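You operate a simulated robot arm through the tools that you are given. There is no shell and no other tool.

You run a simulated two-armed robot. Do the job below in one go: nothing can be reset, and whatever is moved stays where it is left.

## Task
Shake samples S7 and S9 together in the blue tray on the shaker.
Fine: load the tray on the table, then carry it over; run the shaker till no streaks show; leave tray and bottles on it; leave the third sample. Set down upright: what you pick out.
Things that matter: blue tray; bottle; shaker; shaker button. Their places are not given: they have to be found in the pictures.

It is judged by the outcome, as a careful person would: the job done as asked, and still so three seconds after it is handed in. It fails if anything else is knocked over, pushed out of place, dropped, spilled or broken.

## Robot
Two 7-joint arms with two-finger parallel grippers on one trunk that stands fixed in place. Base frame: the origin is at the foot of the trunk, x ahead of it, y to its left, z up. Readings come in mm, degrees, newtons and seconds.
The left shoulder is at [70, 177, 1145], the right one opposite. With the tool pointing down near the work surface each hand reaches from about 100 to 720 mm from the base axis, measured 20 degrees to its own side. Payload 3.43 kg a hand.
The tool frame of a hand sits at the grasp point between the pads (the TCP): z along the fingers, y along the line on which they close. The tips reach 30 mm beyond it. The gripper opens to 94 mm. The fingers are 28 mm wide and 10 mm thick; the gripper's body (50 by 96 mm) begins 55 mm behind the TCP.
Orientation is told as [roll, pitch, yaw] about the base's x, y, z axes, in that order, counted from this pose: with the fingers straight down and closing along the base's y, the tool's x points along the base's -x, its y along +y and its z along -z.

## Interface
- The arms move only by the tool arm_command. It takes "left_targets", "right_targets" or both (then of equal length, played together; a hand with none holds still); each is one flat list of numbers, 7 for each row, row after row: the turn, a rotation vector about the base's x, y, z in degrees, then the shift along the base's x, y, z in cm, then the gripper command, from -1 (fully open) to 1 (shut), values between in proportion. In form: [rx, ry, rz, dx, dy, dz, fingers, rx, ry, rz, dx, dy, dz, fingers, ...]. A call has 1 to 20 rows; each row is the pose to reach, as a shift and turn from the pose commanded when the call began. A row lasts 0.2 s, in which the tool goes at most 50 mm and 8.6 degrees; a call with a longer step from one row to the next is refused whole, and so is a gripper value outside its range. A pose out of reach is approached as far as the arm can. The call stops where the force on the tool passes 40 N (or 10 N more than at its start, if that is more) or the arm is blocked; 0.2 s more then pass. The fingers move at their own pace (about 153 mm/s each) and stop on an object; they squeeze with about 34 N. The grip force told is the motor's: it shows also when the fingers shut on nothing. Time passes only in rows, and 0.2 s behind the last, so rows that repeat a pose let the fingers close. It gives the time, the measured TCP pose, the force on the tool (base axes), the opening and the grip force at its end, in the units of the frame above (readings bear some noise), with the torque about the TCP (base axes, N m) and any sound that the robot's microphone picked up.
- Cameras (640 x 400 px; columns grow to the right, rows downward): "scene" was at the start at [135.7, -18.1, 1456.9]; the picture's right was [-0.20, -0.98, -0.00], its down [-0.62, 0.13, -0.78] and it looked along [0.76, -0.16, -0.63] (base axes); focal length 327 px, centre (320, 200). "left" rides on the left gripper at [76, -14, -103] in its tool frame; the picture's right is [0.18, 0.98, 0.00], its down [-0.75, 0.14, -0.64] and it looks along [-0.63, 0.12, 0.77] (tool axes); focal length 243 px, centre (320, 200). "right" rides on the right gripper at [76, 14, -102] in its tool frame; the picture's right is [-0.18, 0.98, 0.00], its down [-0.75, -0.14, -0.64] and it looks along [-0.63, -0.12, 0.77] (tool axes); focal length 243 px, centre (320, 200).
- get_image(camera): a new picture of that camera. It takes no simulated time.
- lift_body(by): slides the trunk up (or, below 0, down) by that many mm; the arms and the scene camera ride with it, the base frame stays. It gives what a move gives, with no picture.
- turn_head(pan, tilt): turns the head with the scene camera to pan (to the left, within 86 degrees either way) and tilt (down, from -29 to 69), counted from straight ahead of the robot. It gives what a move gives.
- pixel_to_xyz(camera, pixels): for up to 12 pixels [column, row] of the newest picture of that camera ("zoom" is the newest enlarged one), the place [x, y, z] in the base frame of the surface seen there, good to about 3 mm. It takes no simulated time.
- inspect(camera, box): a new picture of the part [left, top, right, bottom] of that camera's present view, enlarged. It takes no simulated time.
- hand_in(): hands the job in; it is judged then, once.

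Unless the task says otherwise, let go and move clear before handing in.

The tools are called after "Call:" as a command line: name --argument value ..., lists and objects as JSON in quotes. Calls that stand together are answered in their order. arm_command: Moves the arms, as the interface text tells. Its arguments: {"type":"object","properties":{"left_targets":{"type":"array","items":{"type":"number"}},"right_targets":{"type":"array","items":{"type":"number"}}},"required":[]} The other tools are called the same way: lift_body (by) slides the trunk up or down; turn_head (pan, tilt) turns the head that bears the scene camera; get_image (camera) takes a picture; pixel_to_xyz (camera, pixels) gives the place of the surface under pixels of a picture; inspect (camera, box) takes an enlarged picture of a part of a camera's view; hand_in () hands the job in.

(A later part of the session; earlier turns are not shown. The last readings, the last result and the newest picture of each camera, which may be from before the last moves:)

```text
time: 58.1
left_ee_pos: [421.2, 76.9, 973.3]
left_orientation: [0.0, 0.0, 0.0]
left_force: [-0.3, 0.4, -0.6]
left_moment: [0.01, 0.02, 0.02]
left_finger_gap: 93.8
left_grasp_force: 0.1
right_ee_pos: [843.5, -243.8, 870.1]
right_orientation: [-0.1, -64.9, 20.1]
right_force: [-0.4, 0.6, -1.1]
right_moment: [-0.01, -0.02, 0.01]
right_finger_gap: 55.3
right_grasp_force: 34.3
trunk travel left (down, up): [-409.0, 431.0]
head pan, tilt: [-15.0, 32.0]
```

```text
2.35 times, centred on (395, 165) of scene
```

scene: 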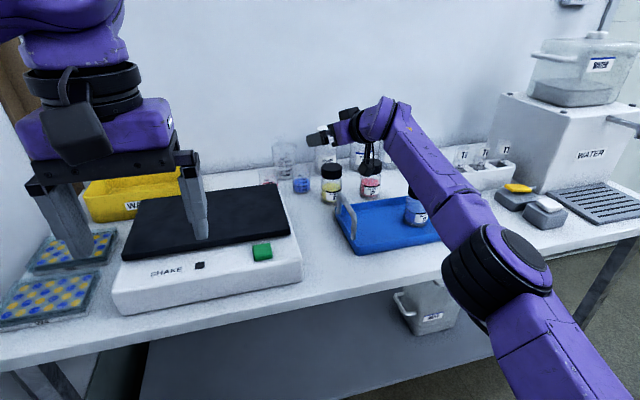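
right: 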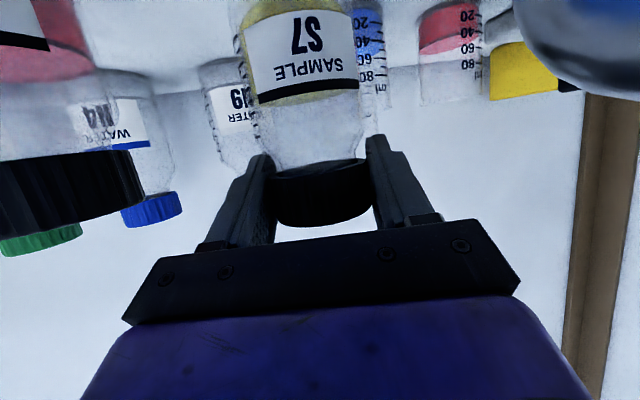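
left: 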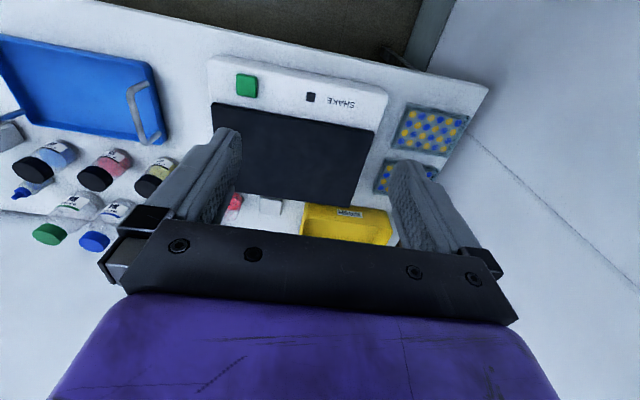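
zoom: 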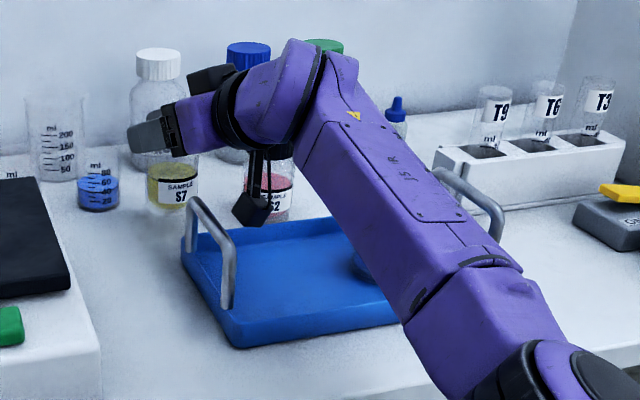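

S7 is held (gap 55.3) and off the table. I'll raise the trunk 75 mm and then bring the bottle over the tray to (692, −306), keeping the same yaw and tilt.

Call:
lift_body --by 75

Call:
arm_command --right_targets '[0, 0, 0, -1.5, -0.6, 0.5, 1, 0, 0, 0, -3.3, -1.4, 1.2, 1, 0, 0, 0, -5.2, -2.2, 1.9, 1, 0, 0, 0, -7.1, -3, 2.6, 1, 0, 0, 0, -9, -3.8, 3.3, 1, 0, 0, 0, -10.9, -4.6, 4, 1, 0, 0, 0, -12.8, -5.3, 4.6, 1, 0, 0, 0, -14.4, -5.9, 5, 1, 0, 0, 0, -15.1, -6.2, 5, 1, 0, 0, 0, -15.1, -6.2, 5, 1]'

Call:
get_image --camera "scene"

Call:
get_image --camera "right"

```text
time: 59.2
left_ee_pos: [422.5, 75.8, 1048.5]
left_orientation: [0.0, -0.1, 0.1]
left_force: [0.5, 1.2, 0.7]
left_moment: [0.0, 0.02, 0.0]
left_finger_gap: 93.9
left_grasp_force: 0.1
right_ee_pos: [843.7, -244.5, 945.0]
right_orientation: [-0.1, -64.9, 20.1]
right_force: [-0.2, 0.1, -2.1]
right_moment: [0.01, 0.02, -0.02]
right_finger_gap: 55.5
right_grasp_force: 34.1
trunk travel left (down, up): [-484.0, 356.0]
head pan, tilt: [-15.0, 32.0]
```

```text
time: 61.4
left_ee_pos: [421.7, 76.8, 1049.7]
left_orientation: [0.1, 0.0, 0.2]
left_force: [-0.3, 0.5, -0.4]
left_moment: [0.0, 0.02, 0.0]
left_finger_gap: 94.0
left_grasp_force: 0.0
right_ee_pos: [692.9, -305.5, 997.4]
right_orientation: [-0.1, -64.8, 20.1]
right_force: [0.0, 0.4, -1.9]
right_moment: [0.02, -0.01, 0.0]
right_finger_gap: 55.5
right_grasp_force: 33.7
trunk travel left (down, up): [-484.0, 356.0]
head pan, tilt: [-15.0, 32.0]
```

```text
taken
```

scene: 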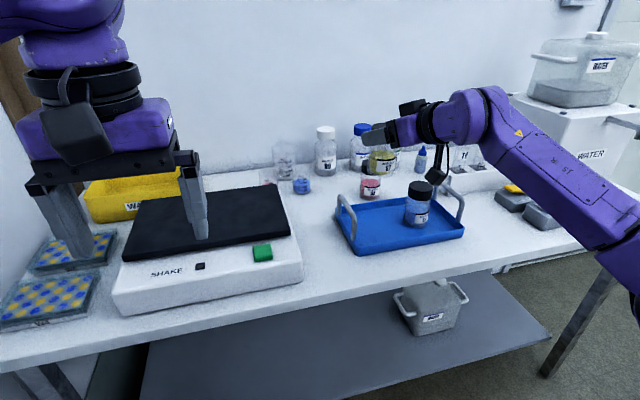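

```text
taken
```

right: 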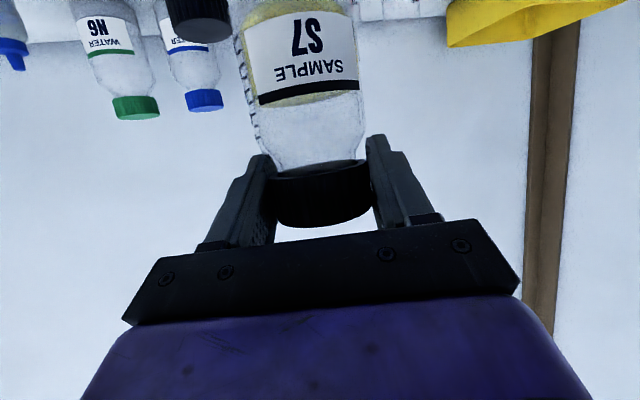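

S7 hangs at (693, −306, TCP 997) above the tray with yaw 20. I'll lower the trunk 95 mm and check the clearance to S9.

Call:
lift_body --by -95

Call:
inspect --camera "scene" --box '[310, 80, 510, 250]'

Call:
get_image --camera "right"

```text
time: 62.7
left_ee_pos: [421.6, 76.1, 955.2]
left_orientation: [0.0, 0.0, 0.1]
left_force: [-0.1, -0.4, -0.2]
left_moment: [0.01, -0.02, -0.02]
left_finger_gap: 94.1
left_grasp_force: 0.1
right_ee_pos: [691.9, -304.5, 902.5]
right_orientation: [0.0, -64.8, 20.1]
right_force: [-0.3, 0.3, -2.2]
right_moment: [-0.02, 0.02, 0.03]
right_finger_gap: 55.9
right_grasp_force: 34.0
trunk travel left (down, up): [-389.0, 451.0]
head pan, tilt: [-15.0, 32.0]
```

```text
2.35 times, centred on (410, 165) of scene
```

zoom: 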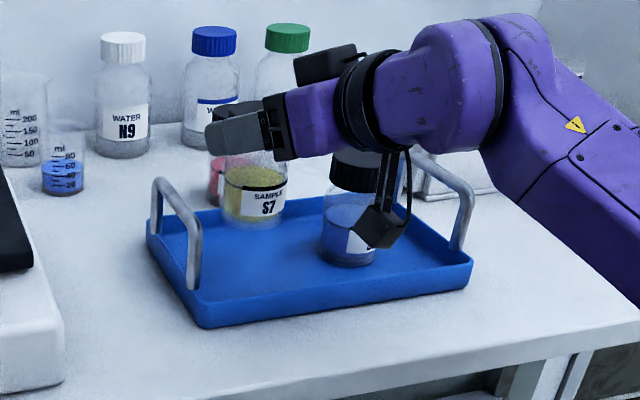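

```text
taken
```

right: 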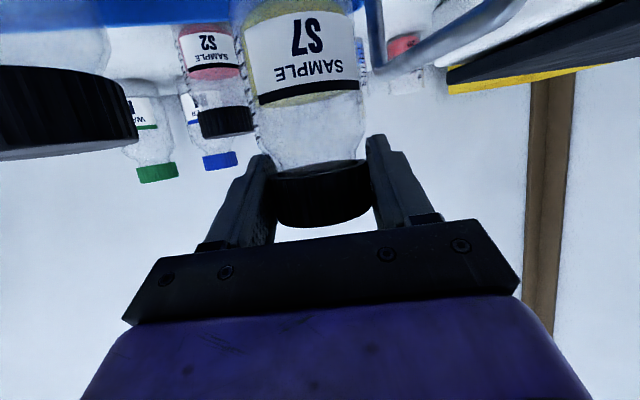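

S7 is in line; S9's cap shows at (60, 110) in the hand view. I'll measure S9's cap from this camera to be sure of the side clearance before lowering.

Call:
pixel_to_xyz --camera "right" --pixels '[[130, 125], [60, 110], [60, 150], [10, 110], [110, 140], [100, 90], [410, 60], [500, 20]]'

```text
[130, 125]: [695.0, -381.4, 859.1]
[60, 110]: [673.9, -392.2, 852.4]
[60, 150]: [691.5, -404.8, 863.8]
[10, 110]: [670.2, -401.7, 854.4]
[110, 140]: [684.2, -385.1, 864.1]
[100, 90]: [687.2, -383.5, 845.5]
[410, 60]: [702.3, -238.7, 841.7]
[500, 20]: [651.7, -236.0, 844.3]
```

S9's near edge is at y≈−381, leaving about 20 mm to the gripper's corner. I'll lower 38 mm more.

Call:
lift_body --by -38

Call:
inspect --camera "scene" --box '[310, 80, 510, 250]'

Call:
arm_command --right_targets '[0, 0, 0, 0, 0, -0.3, 1, 0, 0, 0, 0, 0, -0.6, 1, 0, 0, 0, 0, 0, -0.9, 1]'

```text
time: 63.5
left_ee_pos: [421.1, 78.2, 916.6]
left_orientation: [0.1, -0.1, 0.0]
left_force: [0.0, 0.6, 0.1]
left_moment: [0.01, 0.0, -0.01]
left_finger_gap: 94.0
left_grasp_force: 0.1
right_ee_pos: [692.7, -304.0, 865.5]
right_orientation: [-0.1, -65.0, 20.1]
right_force: [0.0, -0.8, -1.2]
right_moment: [0.01, 0.04, 0.0]
right_finger_gap: 55.4
right_grasp_force: 34.0
trunk travel left (down, up): [-351.0, 489.0]
head pan, tilt: [-15.0, 32.0]
```

```text
2.35 times, centred on (410, 165) of scene
```

zoom: 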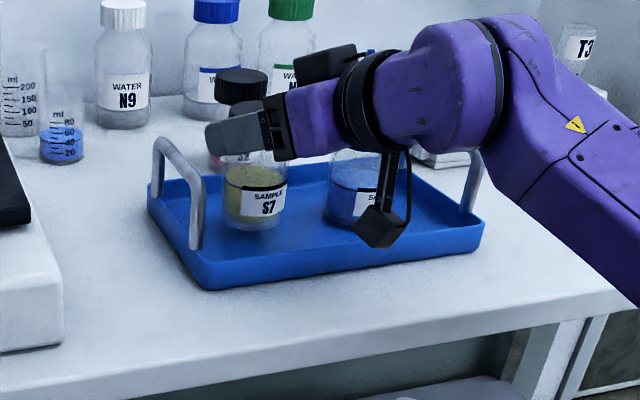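

```text
time: 64.3
left_ee_pos: [421.8, 76.7, 916.3]
left_orientation: [0.0, -0.1, -0.1]
left_force: [-0.2, 0.2, -0.2]
left_moment: [0.0, 0.01, -0.01]
left_finger_gap: 93.8
left_grasp_force: 0.0
right_ee_pos: [693.1, -305.9, 854.9]
right_orientation: [-0.1, -64.9, 20.1]
right_force: [0.2, -0.4, -1.4]
right_moment: [0.02, 0.02, 0.01]
right_finger_gap: 55.4
right_grasp_force: 33.9
trunk travel left (down, up): [-351.0, 489.0]
head pan, tilt: [-15.0, 32.0]
```

Still hanging (−1.4 N) at TCP z 855; the floor contact should come near 852. I'll lower 3 mm more in small steps.

Call:
arm_command --right_targets '[0, 0, 0, 0, 0, -0.1, 1, 0, 0, 0, 0, 0, -0.2, 1, 0, 0, 0, 0, 0, -0.3, 1]'

```text
time: 65.1
left_ee_pos: [420.6, 75.9, 916.6]
left_orientation: [0.0, 0.1, 0.0]
left_force: [0.5, 0.1, -0.5]
left_moment: [-0.02, 0.0, -0.01]
left_finger_gap: 94.3
left_grasp_force: 0.1
right_ee_pos: [691.7, -304.7, 852.9]
right_orientation: [-0.2, -65.0, 20.1]
right_force: [-0.5, -0.3, -0.9]
right_moment: [-0.01, 0.03, 0.0]
right_finger_gap: 55.7
right_grasp_force: 33.8
trunk travel left (down, up): [-351.0, 489.0]
head pan, tilt: [-15.0, 32.0]
```

Call:
arm_command --right_targets '[0, 0, 0, 0, 0, -0.05, 1, 0, 0, 0, 0, 0, -0.1, 1, 0, 0, 0, 0, 0, -0.15, 1]'

Call:
inspect --camera "scene" --box '[370, 120, 450, 180]'

```text
time: 65.9
left_ee_pos: [419.6, 76.0, 915.6]
left_orientation: [-0.1, 0.0, 0.0]
left_force: [0.6, -0.6, 0.1]
left_moment: [0.0, 0.01, -0.02]
left_finger_gap: 94.0
left_grasp_force: 0.0
right_ee_pos: [693.7, -303.1, 851.9]
right_orientation: [-0.1, -64.8, 20.2]
right_force: [-0.2, 0.0, -1.3]
right_moment: [0.0, 0.02, -0.02]
right_finger_gap: 55.3
right_grasp_force: 34.6
trunk travel left (down, up): [-351.0, 489.0]
head pan, tilt: [-15.0, 32.0]
```

```text
6.67 times, centred on (410, 150) of scene
```

zoom: 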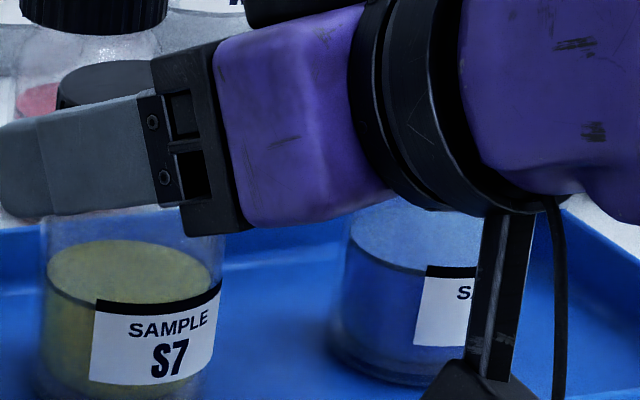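

Still about −1.3 N, within noise of hanging; I'll go down another 2 mm and look at the base.

Call:
arm_command --right_targets '[0, 0, 0, 0, 0, -0.1, 1, 0, 0, 0, 0, 0, -0.2, 1, 0, 0, 0, 0, 0, -0.2, 1]'

Call:
inspect --camera "scene" --box '[370, 130, 470, 205]'

```text
time: 66.7
left_ee_pos: [420.9, 78.1, 916.6]
left_orientation: [0.0, -0.1, 0.1]
left_force: [0.9, -0.9, 0.7]
left_moment: [0.02, 0.02, -0.02]
left_finger_gap: 93.9
left_grasp_force: 0.0
right_ee_pos: [691.7, -304.9, 851.3]
right_orientation: [-0.4, -65.2, 20.4]
right_force: [3.2, 0.0, 11.3]
right_moment: [0.11, 0.01, 0.0]
right_finger_gap: 55.6
right_grasp_force: 34.2
trunk travel left (down, up): [-351.0, 489.0]
head pan, tilt: [-15.0, 32.0]
```

```text
5.33 times, centred on (420, 168) of scene
```

zoom: 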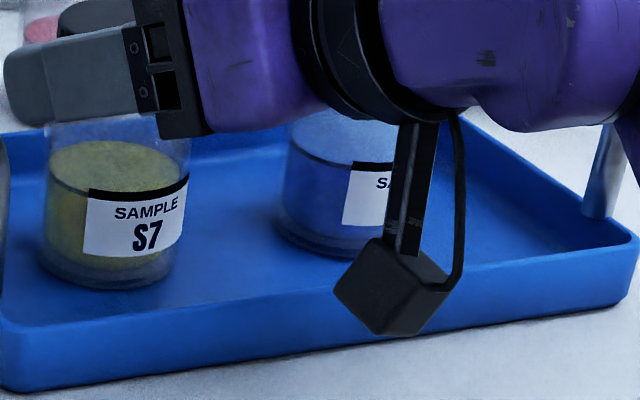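

Now 11 N upward: S7 is firmly on the tray floor. I'll ease up 1 mm and open the gripper to about 80 mm.

Call:
arm_command --right_targets '[0, 0, 0, 0, 0, 0.1, 1, 0, 0, 0, 0, 0, 0.1, -0.3, 0, 0, 0, 0, 0, 0.1, -0.5, 0, 0, 0, 0, 0, 0.1, -0.7, 0, 0, 0, 0, 0, 0.1, -0.7]'

Call:
get_image --camera "right"

Call:
inspect --camera "scene" --box '[350, 100, 500, 205]'

```text
time: 67.9
left_ee_pos: [420.4, 75.6, 917.0]
left_orientation: [0.0, 0.0, 0.0]
left_force: [0.0, -0.1, 0.4]
left_moment: [0.01, 0.02, 0.01]
left_finger_gap: 93.9
left_grasp_force: 0.0
right_ee_pos: [692.7, -306.2, 849.9]
right_orientation: [-0.1, -64.8, 20.2]
right_force: [0.0, 1.1, -0.6]
right_moment: [0.0, 0.0, 0.0]
right_finger_gap: 79.7
right_grasp_force: 0.1
trunk travel left (down, up): [-351.0, 489.0]
head pan, tilt: [-15.0, 32.0]
```

```text
taken
```

right: 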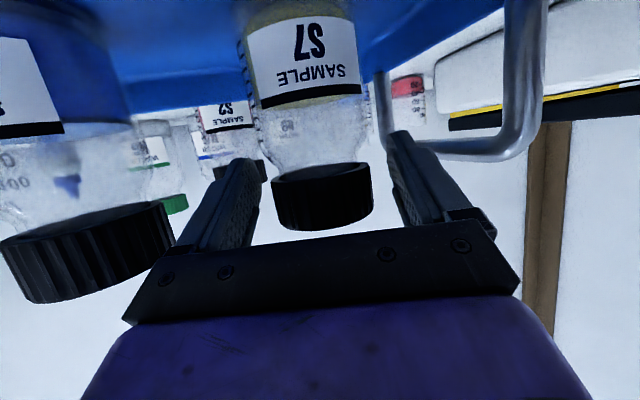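

```text
3.81 times, centred on (425, 152) of scene
```

zoom: 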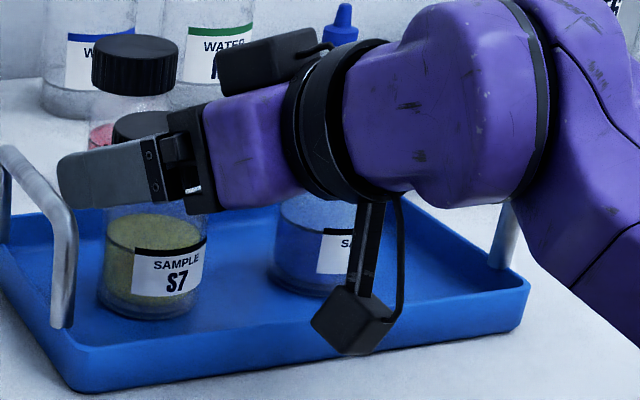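

Both bottles stand in the tray. I'll raise the trunk 160 mm straight up to clear S7's cap and take a picture.

Call:
lift_body --by 160

Call:
turn_head --pan -15 --tilt 36

Call:
get_image --camera "scene"

Call:
inspect --camera "scene" --box '[310, 130, 490, 242]'

```text
time: 69.7
left_ee_pos: [420.1, 77.0, 1076.4]
left_orientation: [0.0, 0.0, -0.1]
left_force: [0.2, -0.7, 0.1]
left_moment: [-0.04, 0.01, -0.01]
left_finger_gap: 93.7
left_grasp_force: 0.2
right_ee_pos: [693.0, -305.1, 1009.5]
right_orientation: [-0.2, -64.9, 20.2]
right_force: [-0.3, 0.0, 0.1]
right_moment: [-0.03, 0.0, -0.02]
right_finger_gap: 79.7
right_grasp_force: 0.1
trunk travel left (down, up): [-511.0, 329.0]
head pan, tilt: [-15.0, 32.0]
```

```text
time: 70.4
left_ee_pos: [422.0, 76.9, 1076.7]
left_orientation: [0.0, 0.0, 0.0]
left_force: [-1.1, 1.0, 0.1]
left_moment: [0.01, 0.02, -0.02]
left_finger_gap: 93.8
left_grasp_force: 0.0
right_ee_pos: [693.4, -304.8, 1009.4]
right_orientation: [-0.1, -64.8, 20.2]
right_force: [0.0, 0.4, 0.4]
right_moment: [0.0, 0.01, 0.01]
right_finger_gap: 80.0
right_grasp_force: 0.0
trunk travel left (down, up): [-511.0, 329.0]
head pan, tilt: [-15.0, 36.0]
```

```text
taken
```

scene: 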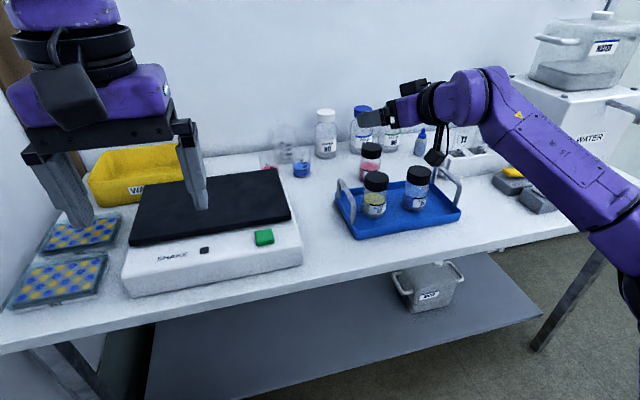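

```text
3.56 times, centred on (400, 186) of scene
```

zoom: 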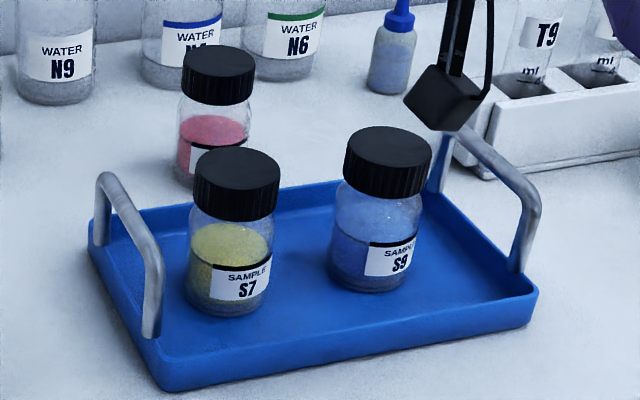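

S7 and S9 both stand upright in the tray. The left hand can't comfortably reach the left handle where the tray is now, so I'll grip the right handle with the right hand and slide the tray about 80 mm toward the shaker; first move the right hand above that handle at pitch −35.

Call:
arm_command --right_targets '[-0.7, 3.7, -2.4, 0, -2, 0, -0.2, -1.3, 7.4, -4.9, 0, -4.5, 0, 0, -2, 11.1, -7.3, 0, -7, 0, 0.15, -2.6, 14.8, -9.8, 0, -9.5, 0, 0.15, -3.3, 18.5, -12.2, 0, -12, -1, 0.15, -3.9, 22.3, -14.6, 0, -14.5, -2, 0.15, -4.6, 26, -17.1, -0.2, -16.5, -4, 0.15, -5.24, 29.69, -19.54, -0.3, -17.9, -6, 0.15, -5.24, 29.69, -19.54, -0.3, -17.9, -7, 0.15, -5.24, 29.69, -19.54, -0.3, -17.9, -7, 0.15]'

Call:
get_image --camera "scene"

Call:
get_image --camera "right"

```text
time: 72.6
left_ee_pos: [421.8, 76.1, 1076.6]
left_orientation: [-0.1, 0.0, 0.0]
left_force: [-0.1, 0.5, 0.3]
left_moment: [-0.03, 0.06, 0.0]
left_finger_gap: 93.9
left_grasp_force: 0.0
right_ee_pos: [688.0, -485.5, 938.0]
right_orientation: [-0.1, -35.0, 0.1]
right_force: [-0.7, 0.5, -0.2]
right_moment: [-0.01, 0.0, 0.03]
right_finger_gap: 39.7
right_grasp_force: 0.0
trunk travel left (down, up): [-511.0, 329.0]
head pan, tilt: [-15.0, 36.0]
```

```text
taken
```

scene: 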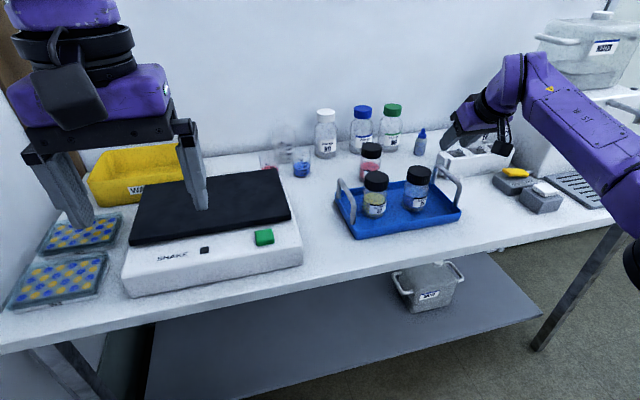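

```text
taken
```

right: 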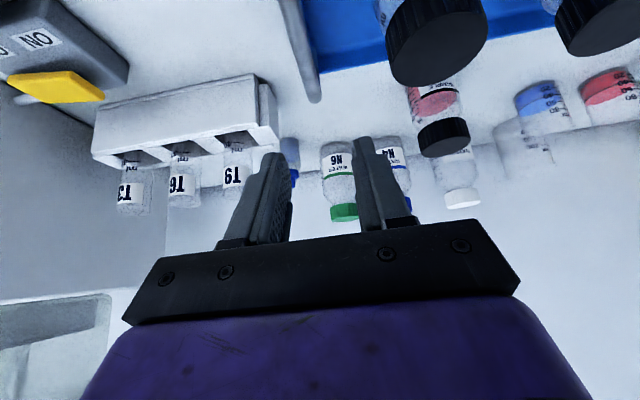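

The right hand is above the right handle at (688, −485, 938), gap 40 mm. I'll lower the trunk 60 mm and check the alignment with the bar.

Call:
lift_body --by -60

Call:
get_image --camera "right"

Call:
inspect --camera "scene" --box '[360, 80, 540, 205]'

```text
time: 73.6
left_ee_pos: [421.0, 76.5, 1016.5]
left_orientation: [0.0, 0.0, 0.0]
left_force: [0.1, -0.3, 0.1]
left_moment: [0.01, 0.01, 0.01]
left_finger_gap: 94.2
left_grasp_force: 0.1
right_ee_pos: [689.1, -485.2, 877.6]
right_orientation: [-0.1, -34.8, 0.2]
right_force: [0.1, 0.4, 0.5]
right_moment: [0.02, -0.01, 0.0]
right_finger_gap: 40.0
right_grasp_force: 0.1
trunk travel left (down, up): [-451.0, 389.0]
head pan, tilt: [-15.0, 36.0]
```

```text
taken
```

right: 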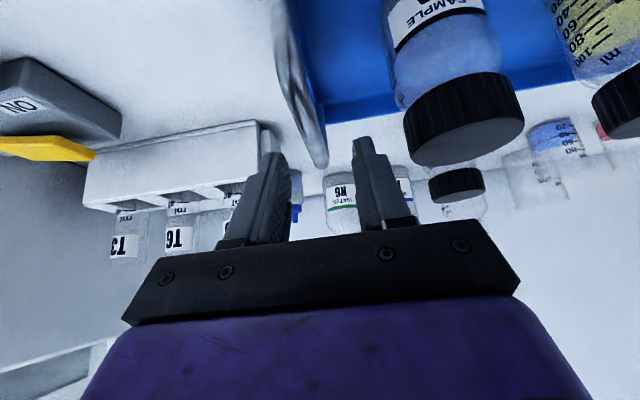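

```text
3.20 times, centred on (450, 142) of scene
```

zoom: 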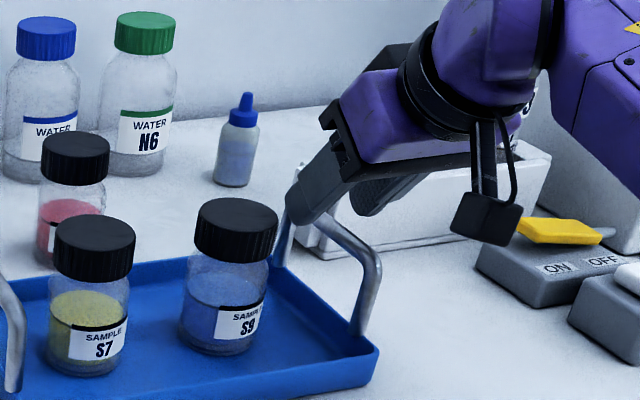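

The bar at (318, 150) is centred between the fingers. I'll lower 34 mm so the bar is between the pads and close on it.

Call:
lift_body --by -34

Call:
get_image --camera "right"

Call:
arm_command --right_targets '[0, 0, 0, 0, 0, 0, 0.5, 0, 0, 0, 0, 0, 0, 1, 0, 0, 0, 0, 0, 0, 1]'

Call:
inspect --camera "scene" --box '[330, 60, 540, 205]'

```text
time: 74.4
left_ee_pos: [420.8, 76.4, 983.4]
left_orientation: [-0.1, 0.0, 0.0]
left_force: [0.1, 0.4, 0.2]
left_moment: [0.03, -0.02, 0.0]
left_finger_gap: 94.1
left_grasp_force: 0.2
right_ee_pos: [688.7, -483.7, 843.9]
right_orientation: [0.0, -34.9, 0.2]
right_force: [0.2, 0.2, 0.3]
right_moment: [-0.03, 0.0, -0.01]
right_finger_gap: 40.1
right_grasp_force: 0.0
trunk travel left (down, up): [-417.0, 423.0]
head pan, tilt: [-15.0, 36.0]
```

```text
taken
```

right: 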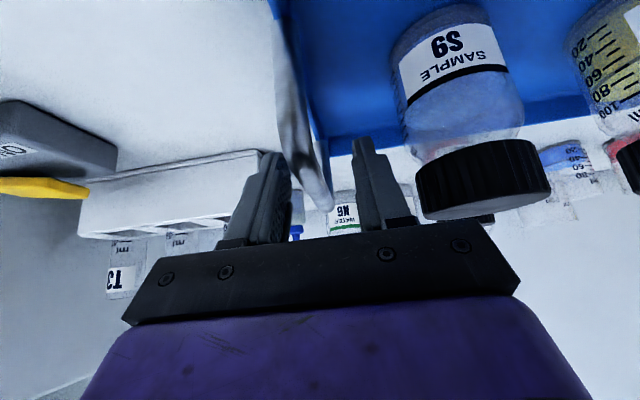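

```text
time: 75.2
left_ee_pos: [420.5, 76.2, 983.4]
left_orientation: [0.0, 0.0, 0.0]
left_force: [0.5, -0.2, 0.1]
left_moment: [0.01, -0.02, -0.03]
left_finger_gap: 94.1
left_grasp_force: 0.0
right_ee_pos: [688.5, -484.2, 843.6]
right_orientation: [0.1, -34.8, 0.1]
right_force: [1.0, -1.7, 0.7]
right_moment: [0.05, 0.02, 0.03]
right_finger_gap: 15.7
right_grasp_force: 33.7
trunk travel left (down, up): [-417.0, 423.0]
head pan, tilt: [-15.0, 36.0]
```

```text
2.76 times, centred on (435, 132) of scene
```

zoom: 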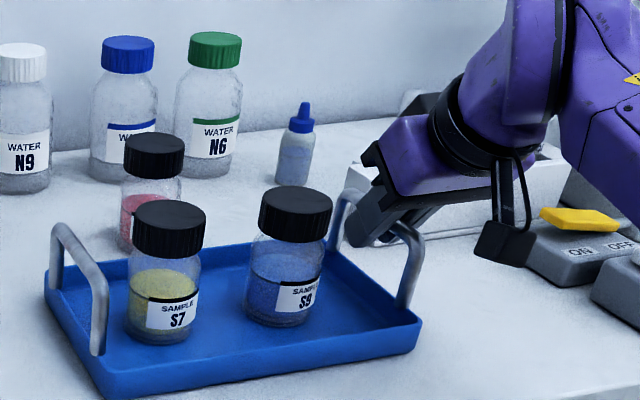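

The handle is gripped (gap 15.7 mm). I'll slide the tray slowly 80 mm along +y, watching the force.

Call:
arm_command --right_targets '[0, 0, 0, 0, 0.2, 0, 1, 0, 0, 0, 0, 0.5, 0, 1, 0, 0, 0, 0, 1.0, 0, 1, 0, 0, 0, 0, 1.5, 0, 1, 0, 0, 0, 0, 2.0, 0, 1, 0, 0, 0, 0, 2.5, 0, 1, 0, 0, 0, 0, 3.0, 0, 1, 0, 0, 0, 0, 3.5, 0, 1, 0, 0, 0, 0, 4.0, 0, 1, 0, 0, 0, 0, 4.5, 0, 1, 0, 0, 0, 0, 5.0, 0, 1, 0, 0, 0, 0, 5.5, 0, 1, 0, 0, 0, 0, 6.0, 0, 1, 0, 0, 0, 0, 6.5, 0, 1, 0, 0, 0, 0, 7.0, 0, 1, 0, 0, 0, 0, 7.4, 0, 1, 0, 0, 0, 0, 7.7, 0, 1, 0, 0, 0, 0, 7.9, 0, 1, 0, 0, 0, 0, 8.0, 0, 1]'

Call:
get_image --camera "scene"

Call:
inspect --camera "scene" --box '[300, 100, 500, 240]'

```text
time: 79.2
left_ee_pos: [423.0, 76.1, 983.3]
left_orientation: [0.0, 0.0, 0.1]
left_force: [0.2, 0.3, 0.4]
left_moment: [-0.03, 0.03, 0.02]
left_finger_gap: 93.9
left_grasp_force: 0.1
right_ee_pos: [690.0, -404.6, 842.6]
right_orientation: [0.0, -34.9, 0.1]
right_force: [0.0, -1.6, 0.5]
right_moment: [0.0, -0.08, -0.02]
right_finger_gap: 15.4
right_grasp_force: 33.9
trunk travel left (down, up): [-417.0, 423.0]
head pan, tilt: [-15.0, 36.0]
```

```text
taken
```

scene: 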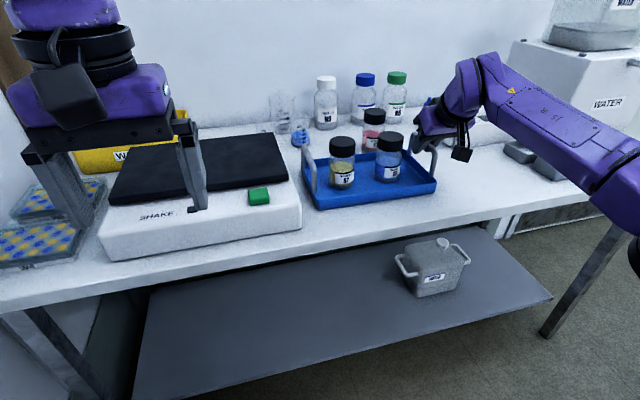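

```text
2.86 times, centred on (400, 170) of scene
```

zoom: 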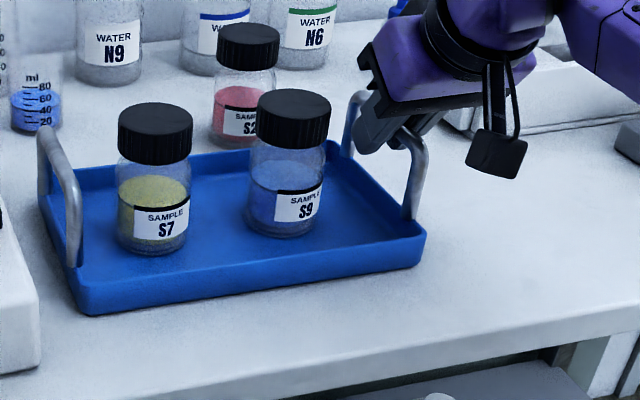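

The tray slid 80 mm with the bottles standing. I'll measure the left handle's new place and the gap to the shaker.

Call:
pixel_to_xyz --camera "zoom" --pixels '[[48, 135], [62, 165], [75, 190], [75, 240], [48, 180], [365, 95], [420, 150], [412, 200], [85, 295], [420, 240], [150, 120], [290, 105]]'

Call:
get_image --camera "left"

```text
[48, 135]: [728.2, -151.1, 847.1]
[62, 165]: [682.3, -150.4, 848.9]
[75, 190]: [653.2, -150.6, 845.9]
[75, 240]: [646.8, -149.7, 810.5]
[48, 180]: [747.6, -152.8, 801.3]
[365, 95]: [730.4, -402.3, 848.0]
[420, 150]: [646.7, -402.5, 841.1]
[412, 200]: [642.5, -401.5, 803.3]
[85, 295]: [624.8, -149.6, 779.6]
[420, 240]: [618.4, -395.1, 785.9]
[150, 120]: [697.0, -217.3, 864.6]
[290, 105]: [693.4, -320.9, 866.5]
```

```text
taken
```

left: 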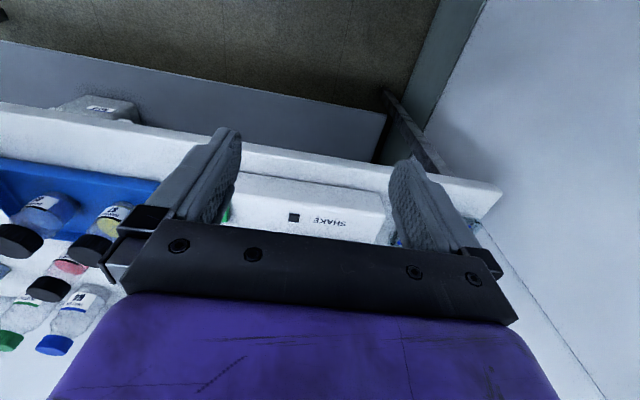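

The left handle is now at about (692, −152) and the right at (690, −404). I'll release the right handle (opening to 40 mm) and raise the trunk 100 mm so both arms have good reach for the two-handed lift.

Call:
arm_command --right_targets '[0, 0, 0, 0, 0, 0, 0.4, 0, 0, 0, 0, 0, 0, 0.15, 0, 0, 0, 0, 0, 0, 0.15]'

Call:
lift_body --by 100

Call:
get_image --camera "scene"

```text
time: 80.0
left_ee_pos: [421.0, 76.4, 983.2]
left_orientation: [0.0, 0.0, 0.1]
left_force: [0.2, -1.1, -0.3]
left_moment: [-0.02, 0.02, 0.0]
left_finger_gap: 93.9
left_grasp_force: 0.1
right_ee_pos: [690.6, -404.2, 843.4]
right_orientation: [-0.2, -34.9, 0.1]
right_force: [0.1, 0.7, -0.4]
right_moment: [0.0, -0.01, 0.0]
right_finger_gap: 39.9
right_grasp_force: 0.2
trunk travel left (down, up): [-417.0, 423.0]
head pan, tilt: [-15.0, 36.0]
```

```text
time: 81.3
left_ee_pos: [420.5, 76.2, 1083.5]
left_orientation: [-0.1, 0.0, 0.0]
left_force: [0.1, 0.0, 0.6]
left_moment: [0.02, -0.01, -0.04]
left_finger_gap: 93.7
left_grasp_force: 0.2
right_ee_pos: [689.8, -402.0, 943.9]
right_orientation: [-0.1, -34.8, 0.1]
right_force: [0.0, -0.2, -0.3]
right_moment: [0.0, -0.02, -0.01]
right_finger_gap: 40.0
right_grasp_force: 0.0
trunk travel left (down, up): [-517.0, 323.0]
head pan, tilt: [-15.0, 36.0]
```

```text
taken
```

scene: 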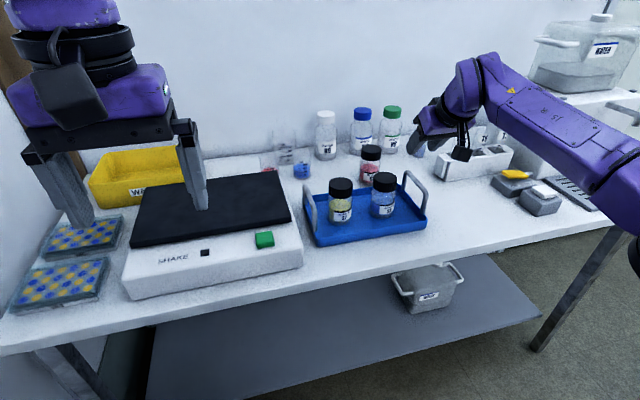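

The tray and bottles are clear of both hands. Now I'll bring the left hand over to above the left handle (692, −152, 945) with pitch −24 and roll −18, while the right hand turns to pitch −22, roll +8.

Call:
arm_command --left_targets '[-1.5, -2, 0.3, 2, -1.5, 0, -0.5, -3, -4, 0.6, 4.5, -3.5, 0, 0, -4.5, -6, 0.95, 7, -5.5, 0, 0.32, -6, -8, 1.3, 9.5, -7.5, -1, 0.32, -7.5, -10, 1.6, 12, -9.5, -2.5, 0.32, -9, -12, 1.9, 14.5, -11.5, -4, 0.32, -10.5, -14, 2.2, 17, -13.5, -5.5, 0.32, -12, -16, 2.55, 19.5, -15.5, -7.5, 0.32, -13.5, -18, 2.9, 22, -17.5, -9, 0.32, -15, -20, 3.2, 24, -19.5, -11, 0.32, -16.5, -22, 3.5, 26, -21.5, -12.5, 0.32, -17.73, -23.8, 3.77, 27.15, -22.8, -13.85, 0.32, -17.73, -23.8, 3.77, 27.15, -22.8, -13.85, 0.32]' --right_targets '[0.7, 1.1, 0.08, 0, 0, 0, 0.15, 1.4, 2.2, 0.15, 0, 0, 0, 0.15, 2, 3.3, 0.23, 0, 0, 0, 0.15, 2.7, 4.4, 0.3, 0, 0, 0, 0.15, 3.4, 5.5, 0.38, 0, 0, 0, 0.15, 4, 6.6, 0.46, 0, 0, 0, 0.15, 4.7, 7.7, 0.54, 0, 0, 0, 0.32, 5.4, 8.8, 0.6, 0, 0, 0, 0.32, 6.1, 9.9, 0.7, 0, 0, 0, 0.32, 6.8, 11, 0.77, 0, 0, 0, 0.32, 7.4, 12, 0.84, 0, 0, 0, 0.32, 7.97, 12.99, 0.91, 0.1, -0.2, 0, 0.32, 7.97, 12.99, 0.91, 0.1, -0.2, 0, 0.32]'

Call:
get_image --camera "scene"

Call:
get_image --camera "left"

Call:
get_image --camera "right"

```text
time: 84.1
left_ee_pos: [660.6, -131.5, 928.6]
left_orientation: [-19.6, -22.8, 7.9]
left_force: [-0.8, 0.0, -0.2]
left_moment: [-0.01, 0.02, 0.0]
left_finger_gap: 32.0
left_grasp_force: 0.0
left hand out of reach, approached as far as the arm can: row 9, 10, 11, 12, 13
right_ee_pos: [691.2, -408.6, 944.0]
right_orientation: [8.6, -21.7, -3.1]
right_force: [0.7, 0.2, -0.3]
right_moment: [-0.02, 0.0, 0.0]
right_finger_gap: 32.3
right_grasp_force: 0.1
trunk travel left (down, up): [-517.0, 323.0]
head pan, tilt: [-15.0, 36.0]
```

```text
taken
```

scene: 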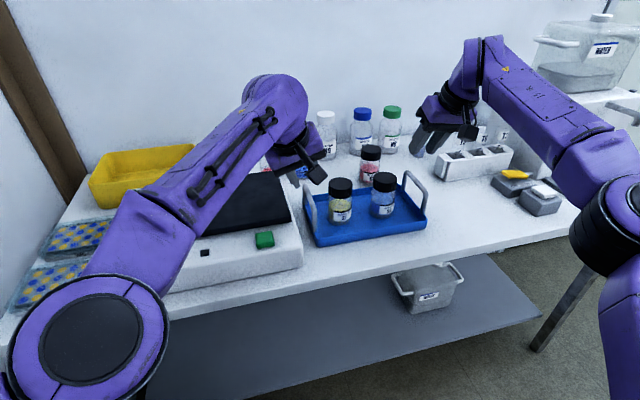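

```text
taken
```

left: 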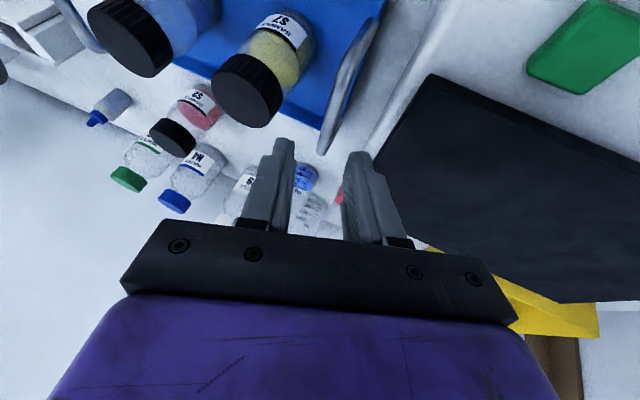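

```text
taken
```

right: 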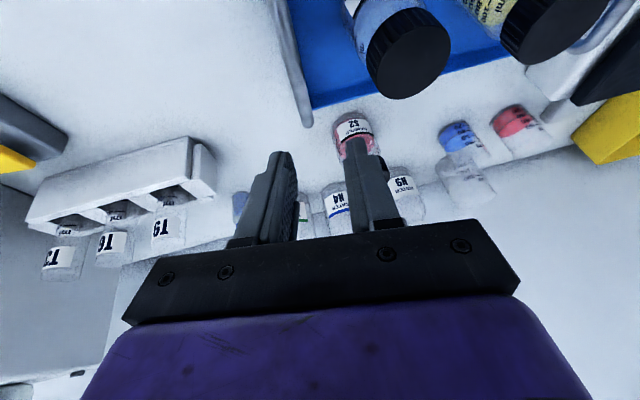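

The right hand took its pose; the left stopped at (661, −131, 929), short of (692, −152, 945), with the right orientation. I'll measure the left arm's elbow and forearm to see whether it's stretched out.

Call:
pixel_to_xyz --camera "scene" --pixels '[[85, 345], [120, 260], [160, 220], [200, 180], [240, 130], [275, 95], [300, 110], [30, 390], [320, 175], [295, 160]]'

Call:
turn_head --pan 20 --tilt 45

Call:
get_image --camera "scene"

```text
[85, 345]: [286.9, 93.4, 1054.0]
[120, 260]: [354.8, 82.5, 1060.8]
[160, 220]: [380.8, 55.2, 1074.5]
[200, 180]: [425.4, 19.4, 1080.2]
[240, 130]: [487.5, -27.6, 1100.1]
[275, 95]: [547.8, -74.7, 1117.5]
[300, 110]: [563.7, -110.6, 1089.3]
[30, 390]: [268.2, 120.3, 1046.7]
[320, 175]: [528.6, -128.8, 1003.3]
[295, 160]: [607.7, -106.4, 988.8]
```

```text
time: 85.1
left_ee_pos: [660.0, -131.1, 929.2]
left_orientation: [-19.7, -22.9, 7.9]
left_force: [0.3, -0.4, 0.1]
left_moment: [0.03, 0.01, 0.01]
left_finger_gap: 32.0
left_grasp_force: 0.0
right_ee_pos: [690.1, -407.1, 943.7]
right_orientation: [8.5, -21.7, -3.1]
right_force: [-0.3, 0.2, -0.4]
right_moment: [-0.03, 0.01, 0.0]
right_finger_gap: 31.8
right_grasp_force: 0.1
trunk travel left (down, up): [-517.0, 323.0]
head pan, tilt: [20.0, 45.0]
```

```text
taken
```

scene: 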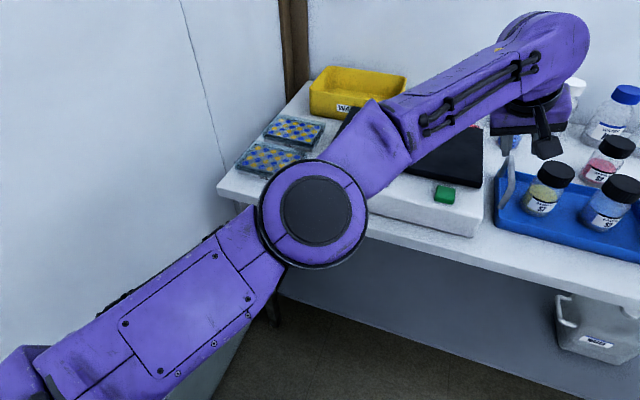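

The left arm is nearly stretched and stops about 40 mm short. The simplest fix is to draw the tray about 55 mm toward the robot with the right hand on its handle; I'll lower the right hand onto the bar again and check it.

Call:
arm_command --right_targets '[0, 0, 0, 0, 0.1, -1.5, 0.15, 0, 0, 0, 0, 0.2, -3, 0.15, 0, 0, 0, 0, 0.25, -4.5, 0.15, 0, 0, 0, 0, 0.25, -6, 0.15, 0, 0, 0, 0, 0.25, -6, 0.15]'

Call:
get_image --camera "right"

Call:
turn_head --pan -15 --tilt 36

Call:
inspect --camera "scene" --box '[270, 80, 490, 260]'

```text
time: 86.3
left_ee_pos: [660.0, -130.6, 927.9]
left_orientation: [-19.7, -22.8, 7.9]
left_force: [1.6, 0.2, -0.3]
left_moment: [-0.02, 0.0, 0.0]
left_finger_gap: 32.0
left_grasp_force: 0.0
right_ee_pos: [692.5, -405.0, 882.8]
right_orientation: [8.7, -21.7, -3.1]
right_force: [0.8, -0.8, -0.1]
right_moment: [-0.01, -0.03, 0.01]
right_finger_gap: 39.8
right_grasp_force: 0.1
trunk travel left (down, up): [-517.0, 323.0]
head pan, tilt: [20.0, 45.0]
```

```text
taken
```

right: 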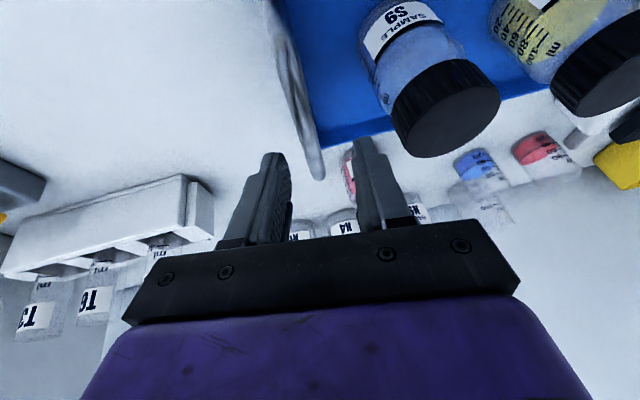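

```text
time: 87.3
left_ee_pos: [661.6, -131.4, 929.2]
left_orientation: [-19.7, -22.8, 7.9]
left_force: [0.0, 0.6, -0.4]
left_moment: [-0.05, 0.01, -0.01]
left_finger_gap: 32.0
left_grasp_force: 0.1
right_ee_pos: [692.0, -405.4, 882.3]
right_orientation: [8.6, -21.7, -3.1]
right_force: [0.4, 0.2, 0.3]
right_moment: [-0.02, 0.03, -0.04]
right_finger_gap: 39.7
right_grasp_force: 0.1
trunk travel left (down, up): [-517.0, 323.0]
head pan, tilt: [-15.0, 36.0]
```

```text
2.22 times, centred on (380, 170) of scene
```

zoom: 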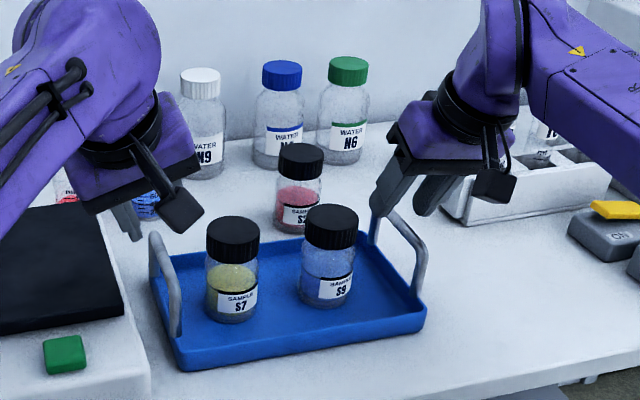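

The bar at (318, 170) lies between the right fingers. I'll lower 40 mm, close, and check the grip.

Call:
arm_command --right_targets '[0, 0, 0, 0, 0, -1, 0.15, 0, 0, 0, 0, 0, -2, 0.15, 0, 0, 0, 0, 0, -3, 0.15, 0, 0, 0, 0, 0, -3.9, 0.15, 0, 0, 0, 0, 0, -3.9, 0.15, 0, 0, 0, 0, 0, -3.9, 0.6, 0, 0, 0, 0, 0, -3.9, 1, 0, 0, 0, 0, 0, -3.9, 1]'

Call:
get_image --camera "right"

```text
time: 89.1
left_ee_pos: [661.0, -130.3, 928.7]
left_orientation: [-19.7, -22.8, 7.9]
left_force: [0.4, -0.3, 0.0]
left_moment: [0.05, 0.0, -0.03]
left_finger_gap: 32.0
left_grasp_force: 0.0
right_ee_pos: [690.1, -403.5, 843.8]
right_orientation: [8.7, -21.7, -3.2]
right_force: [0.6, -0.6, -0.2]
right_moment: [-0.01, -0.11, -0.05]
right_finger_gap: 15.6
right_grasp_force: 33.6
trunk travel left (down, up): [-517.0, 323.0]
head pan, tilt: [-15.0, 36.0]
```

```text
taken
```

right: 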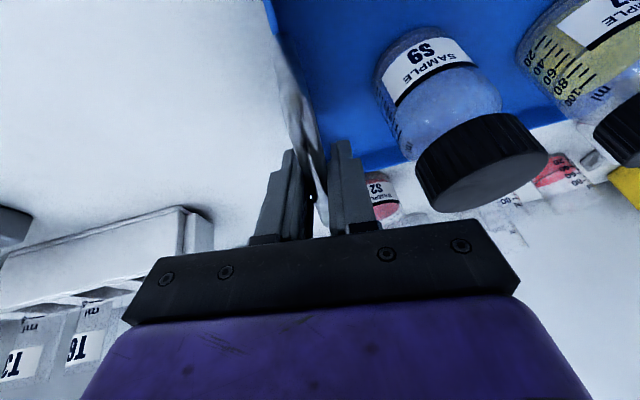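

The handle is gripped again. I'll draw the tray slowly 55 mm toward the robot (4 mm per row).

Call:
arm_command --right_targets '[0, 0, 0, -0.2, 0, 0, 1, 0, 0, 0, -0.5, 0, 0, 1, 0, 0, 0, -0.9, 0, 0, 1, 0, 0, 0, -1.3, 0, 0, 1, 0, 0, 0, -1.7, 0, 0, 1, 0, 0, 0, -2.1, 0, 0, 1, 0, 0, 0, -2.5, 0, 0, 1, 0, 0, 0, -2.9, 0, 0, 1, 0, 0, 0, -3.3, 0, 0, 1, 0, 0, 0, -3.7, 0, 0, 1, 0, 0, 0, -4.1, 0, 0, 1, 0, 0, 0, -4.5, 0, 0, 1, 0, 0, 0, -4.9, 0, 0, 1, 0, 0, 0, -5.2, 0, 0, 1, 0, 0, 0, -5.4, 0, 0, 1, 0, 0, 0, -5.5, 0, 0, 1]'

Call:
inspect --camera "scene" --box '[270, 80, 490, 260]'

```text
time: 92.5
left_ee_pos: [660.4, -130.8, 927.4]
left_orientation: [-19.7, -22.9, 7.9]
left_force: [-0.7, 1.2, -0.1]
left_moment: [0.02, 0.04, -0.02]
left_finger_gap: 32.0
left_grasp_force: 0.2
right_ee_pos: [636.3, -401.9, 844.4]
right_orientation: [8.6, -21.7, -3.1]
right_force: [0.8, -0.5, 0.7]
right_moment: [-0.04, -0.22, -0.18]
right_finger_gap: 15.6
right_grasp_force: 34.2
trunk travel left (down, up): [-517.0, 323.0]
head pan, tilt: [-15.0, 36.0]
```

```text
2.22 times, centred on (380, 170) of scene
```

zoom: 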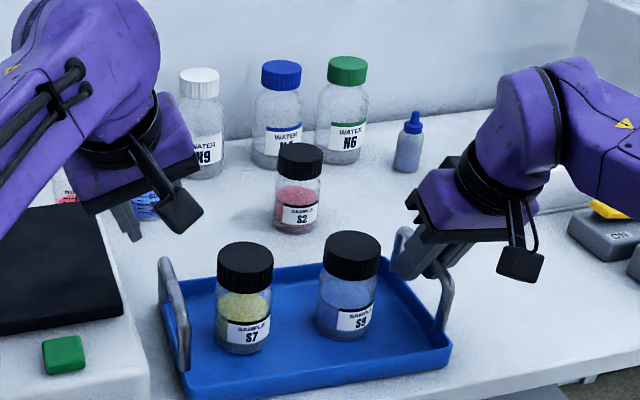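

The tray came along with both bottles upright. I'll measure both handles, the tray front edge and the bottles.

Call:
pixel_to_xyz --camera "zoom" --pixels '[[166, 262], [175, 290], [183, 320], [185, 355], [400, 235], [448, 275], [443, 310], [190, 385], [447, 345], [300, 375], [245, 255], [351, 243]]'

```text
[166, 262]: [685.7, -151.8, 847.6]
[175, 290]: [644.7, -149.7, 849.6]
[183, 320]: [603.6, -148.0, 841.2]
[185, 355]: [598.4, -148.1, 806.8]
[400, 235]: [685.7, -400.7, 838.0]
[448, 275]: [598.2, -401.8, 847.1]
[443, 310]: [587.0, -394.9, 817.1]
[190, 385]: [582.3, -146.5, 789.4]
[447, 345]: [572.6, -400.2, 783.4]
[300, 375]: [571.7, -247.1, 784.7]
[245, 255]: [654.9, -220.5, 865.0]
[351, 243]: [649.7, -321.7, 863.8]
```

The tray is turned only about 2° (left handle centre ≈ (648, −150), right grip (636, −402)). With the right hand still holding its handle, I'll move the left hand to just above the left bar at (647, −150, 895), yaw −2.5.

Call:
arm_command --left_targets '[0, 0, -1, -0.5, -0.7, -0.5, 0.32, 0, 0, -2, -1, -1.4, -1.5, 0.32, 0, 0, -2.5, -1.35, -1.9, -2.5, 0.32, 0, 0, -2.5, -1.35, -1.9, -3.3, 0.32, 0, 0, -2.5, -1.35, -1.9, -3.3, 0.32]'

Call:
get_image --camera "left"

Call:
inspect --camera "scene" --box '[270, 80, 490, 260]'

```text
time: 93.7
left_ee_pos: [649.8, -149.7, 895.8]
left_orientation: [-19.6, -22.7, 5.4]
left_force: [0.4, 0.8, 0.0]
left_moment: [-0.01, 0.0, -0.01]
left_finger_gap: 32.0
left_grasp_force: 0.0
right_ee_pos: [635.9, -401.0, 844.4]
right_orientation: [8.7, -21.7, -3.2]
right_force: [0.6, -0.1, -1.0]
right_moment: [-0.01, 0.16, -0.17]
right_finger_gap: 15.6
right_grasp_force: 34.0
trunk travel left (down, up): [-517.0, 323.0]
head pan, tilt: [-15.0, 36.0]
```

```text
taken
```

left: 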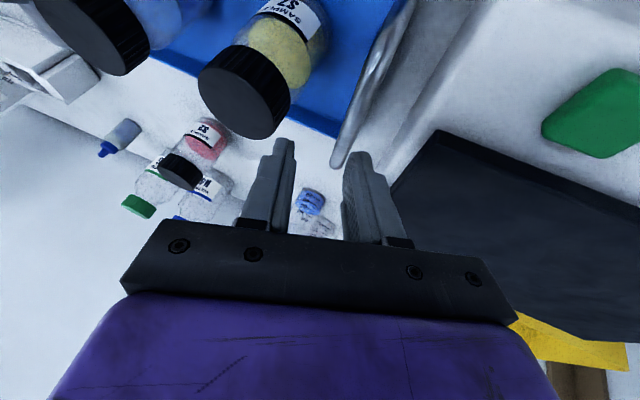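

```text
2.22 times, centred on (380, 170) of scene
```

zoom: 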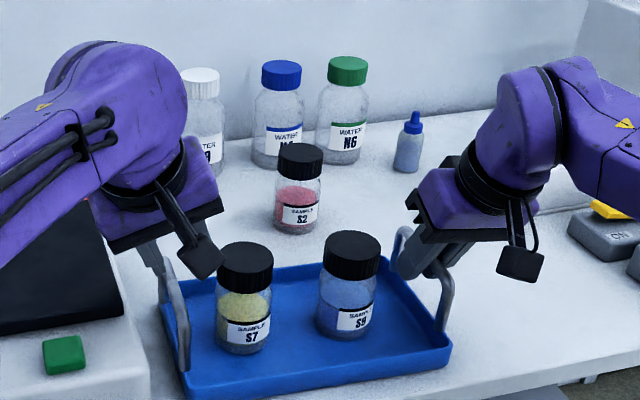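

The left hand is at (650, −150, 896). Because this hand is rolled, it must come in along its own axis; I'll first back it off to (625, −134, 889) and look.

Call:
arm_command --left_targets '[0, 0, 0, -1.2, 0.8, 0, 0.25, 0, 0, 0, -2.45, 1.6, -0.3, 0.25, 0, 0, 0, -2.45, 1.6, -0.7, 0.25, 0, 0, 0, -2.45, 1.6, -0.7, 0.25]'

Call:
get_image --camera "left"

```text
time: 94.7
left_ee_pos: [622.2, -132.4, 889.8]
left_orientation: [-19.6, -22.6, 5.4]
left_force: [0.8, -0.6, -0.2]
left_moment: [0.0, -0.01, -0.01]
left_finger_gap: 35.3
left_grasp_force: 0.0
right_ee_pos: [635.7, -402.2, 844.8]
right_orientation: [8.7, -21.7, -3.1]
right_force: [1.2, 0.4, 0.1]
right_moment: [0.04, 0.01, -0.15]
right_finger_gap: 15.7
right_grasp_force: 34.1
trunk travel left (down, up): [-517.0, 323.0]
head pan, tilt: [-15.0, 36.0]
```

```text
taken
```

left: 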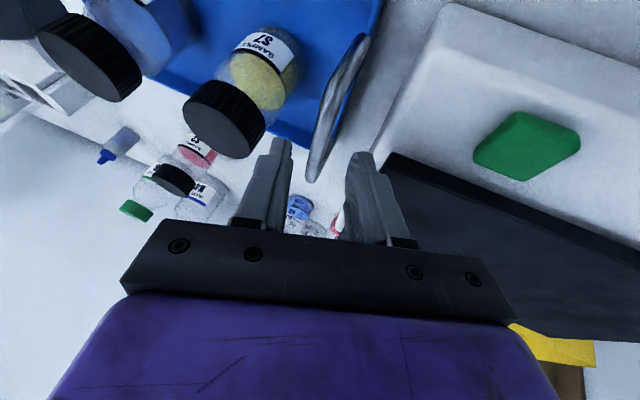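

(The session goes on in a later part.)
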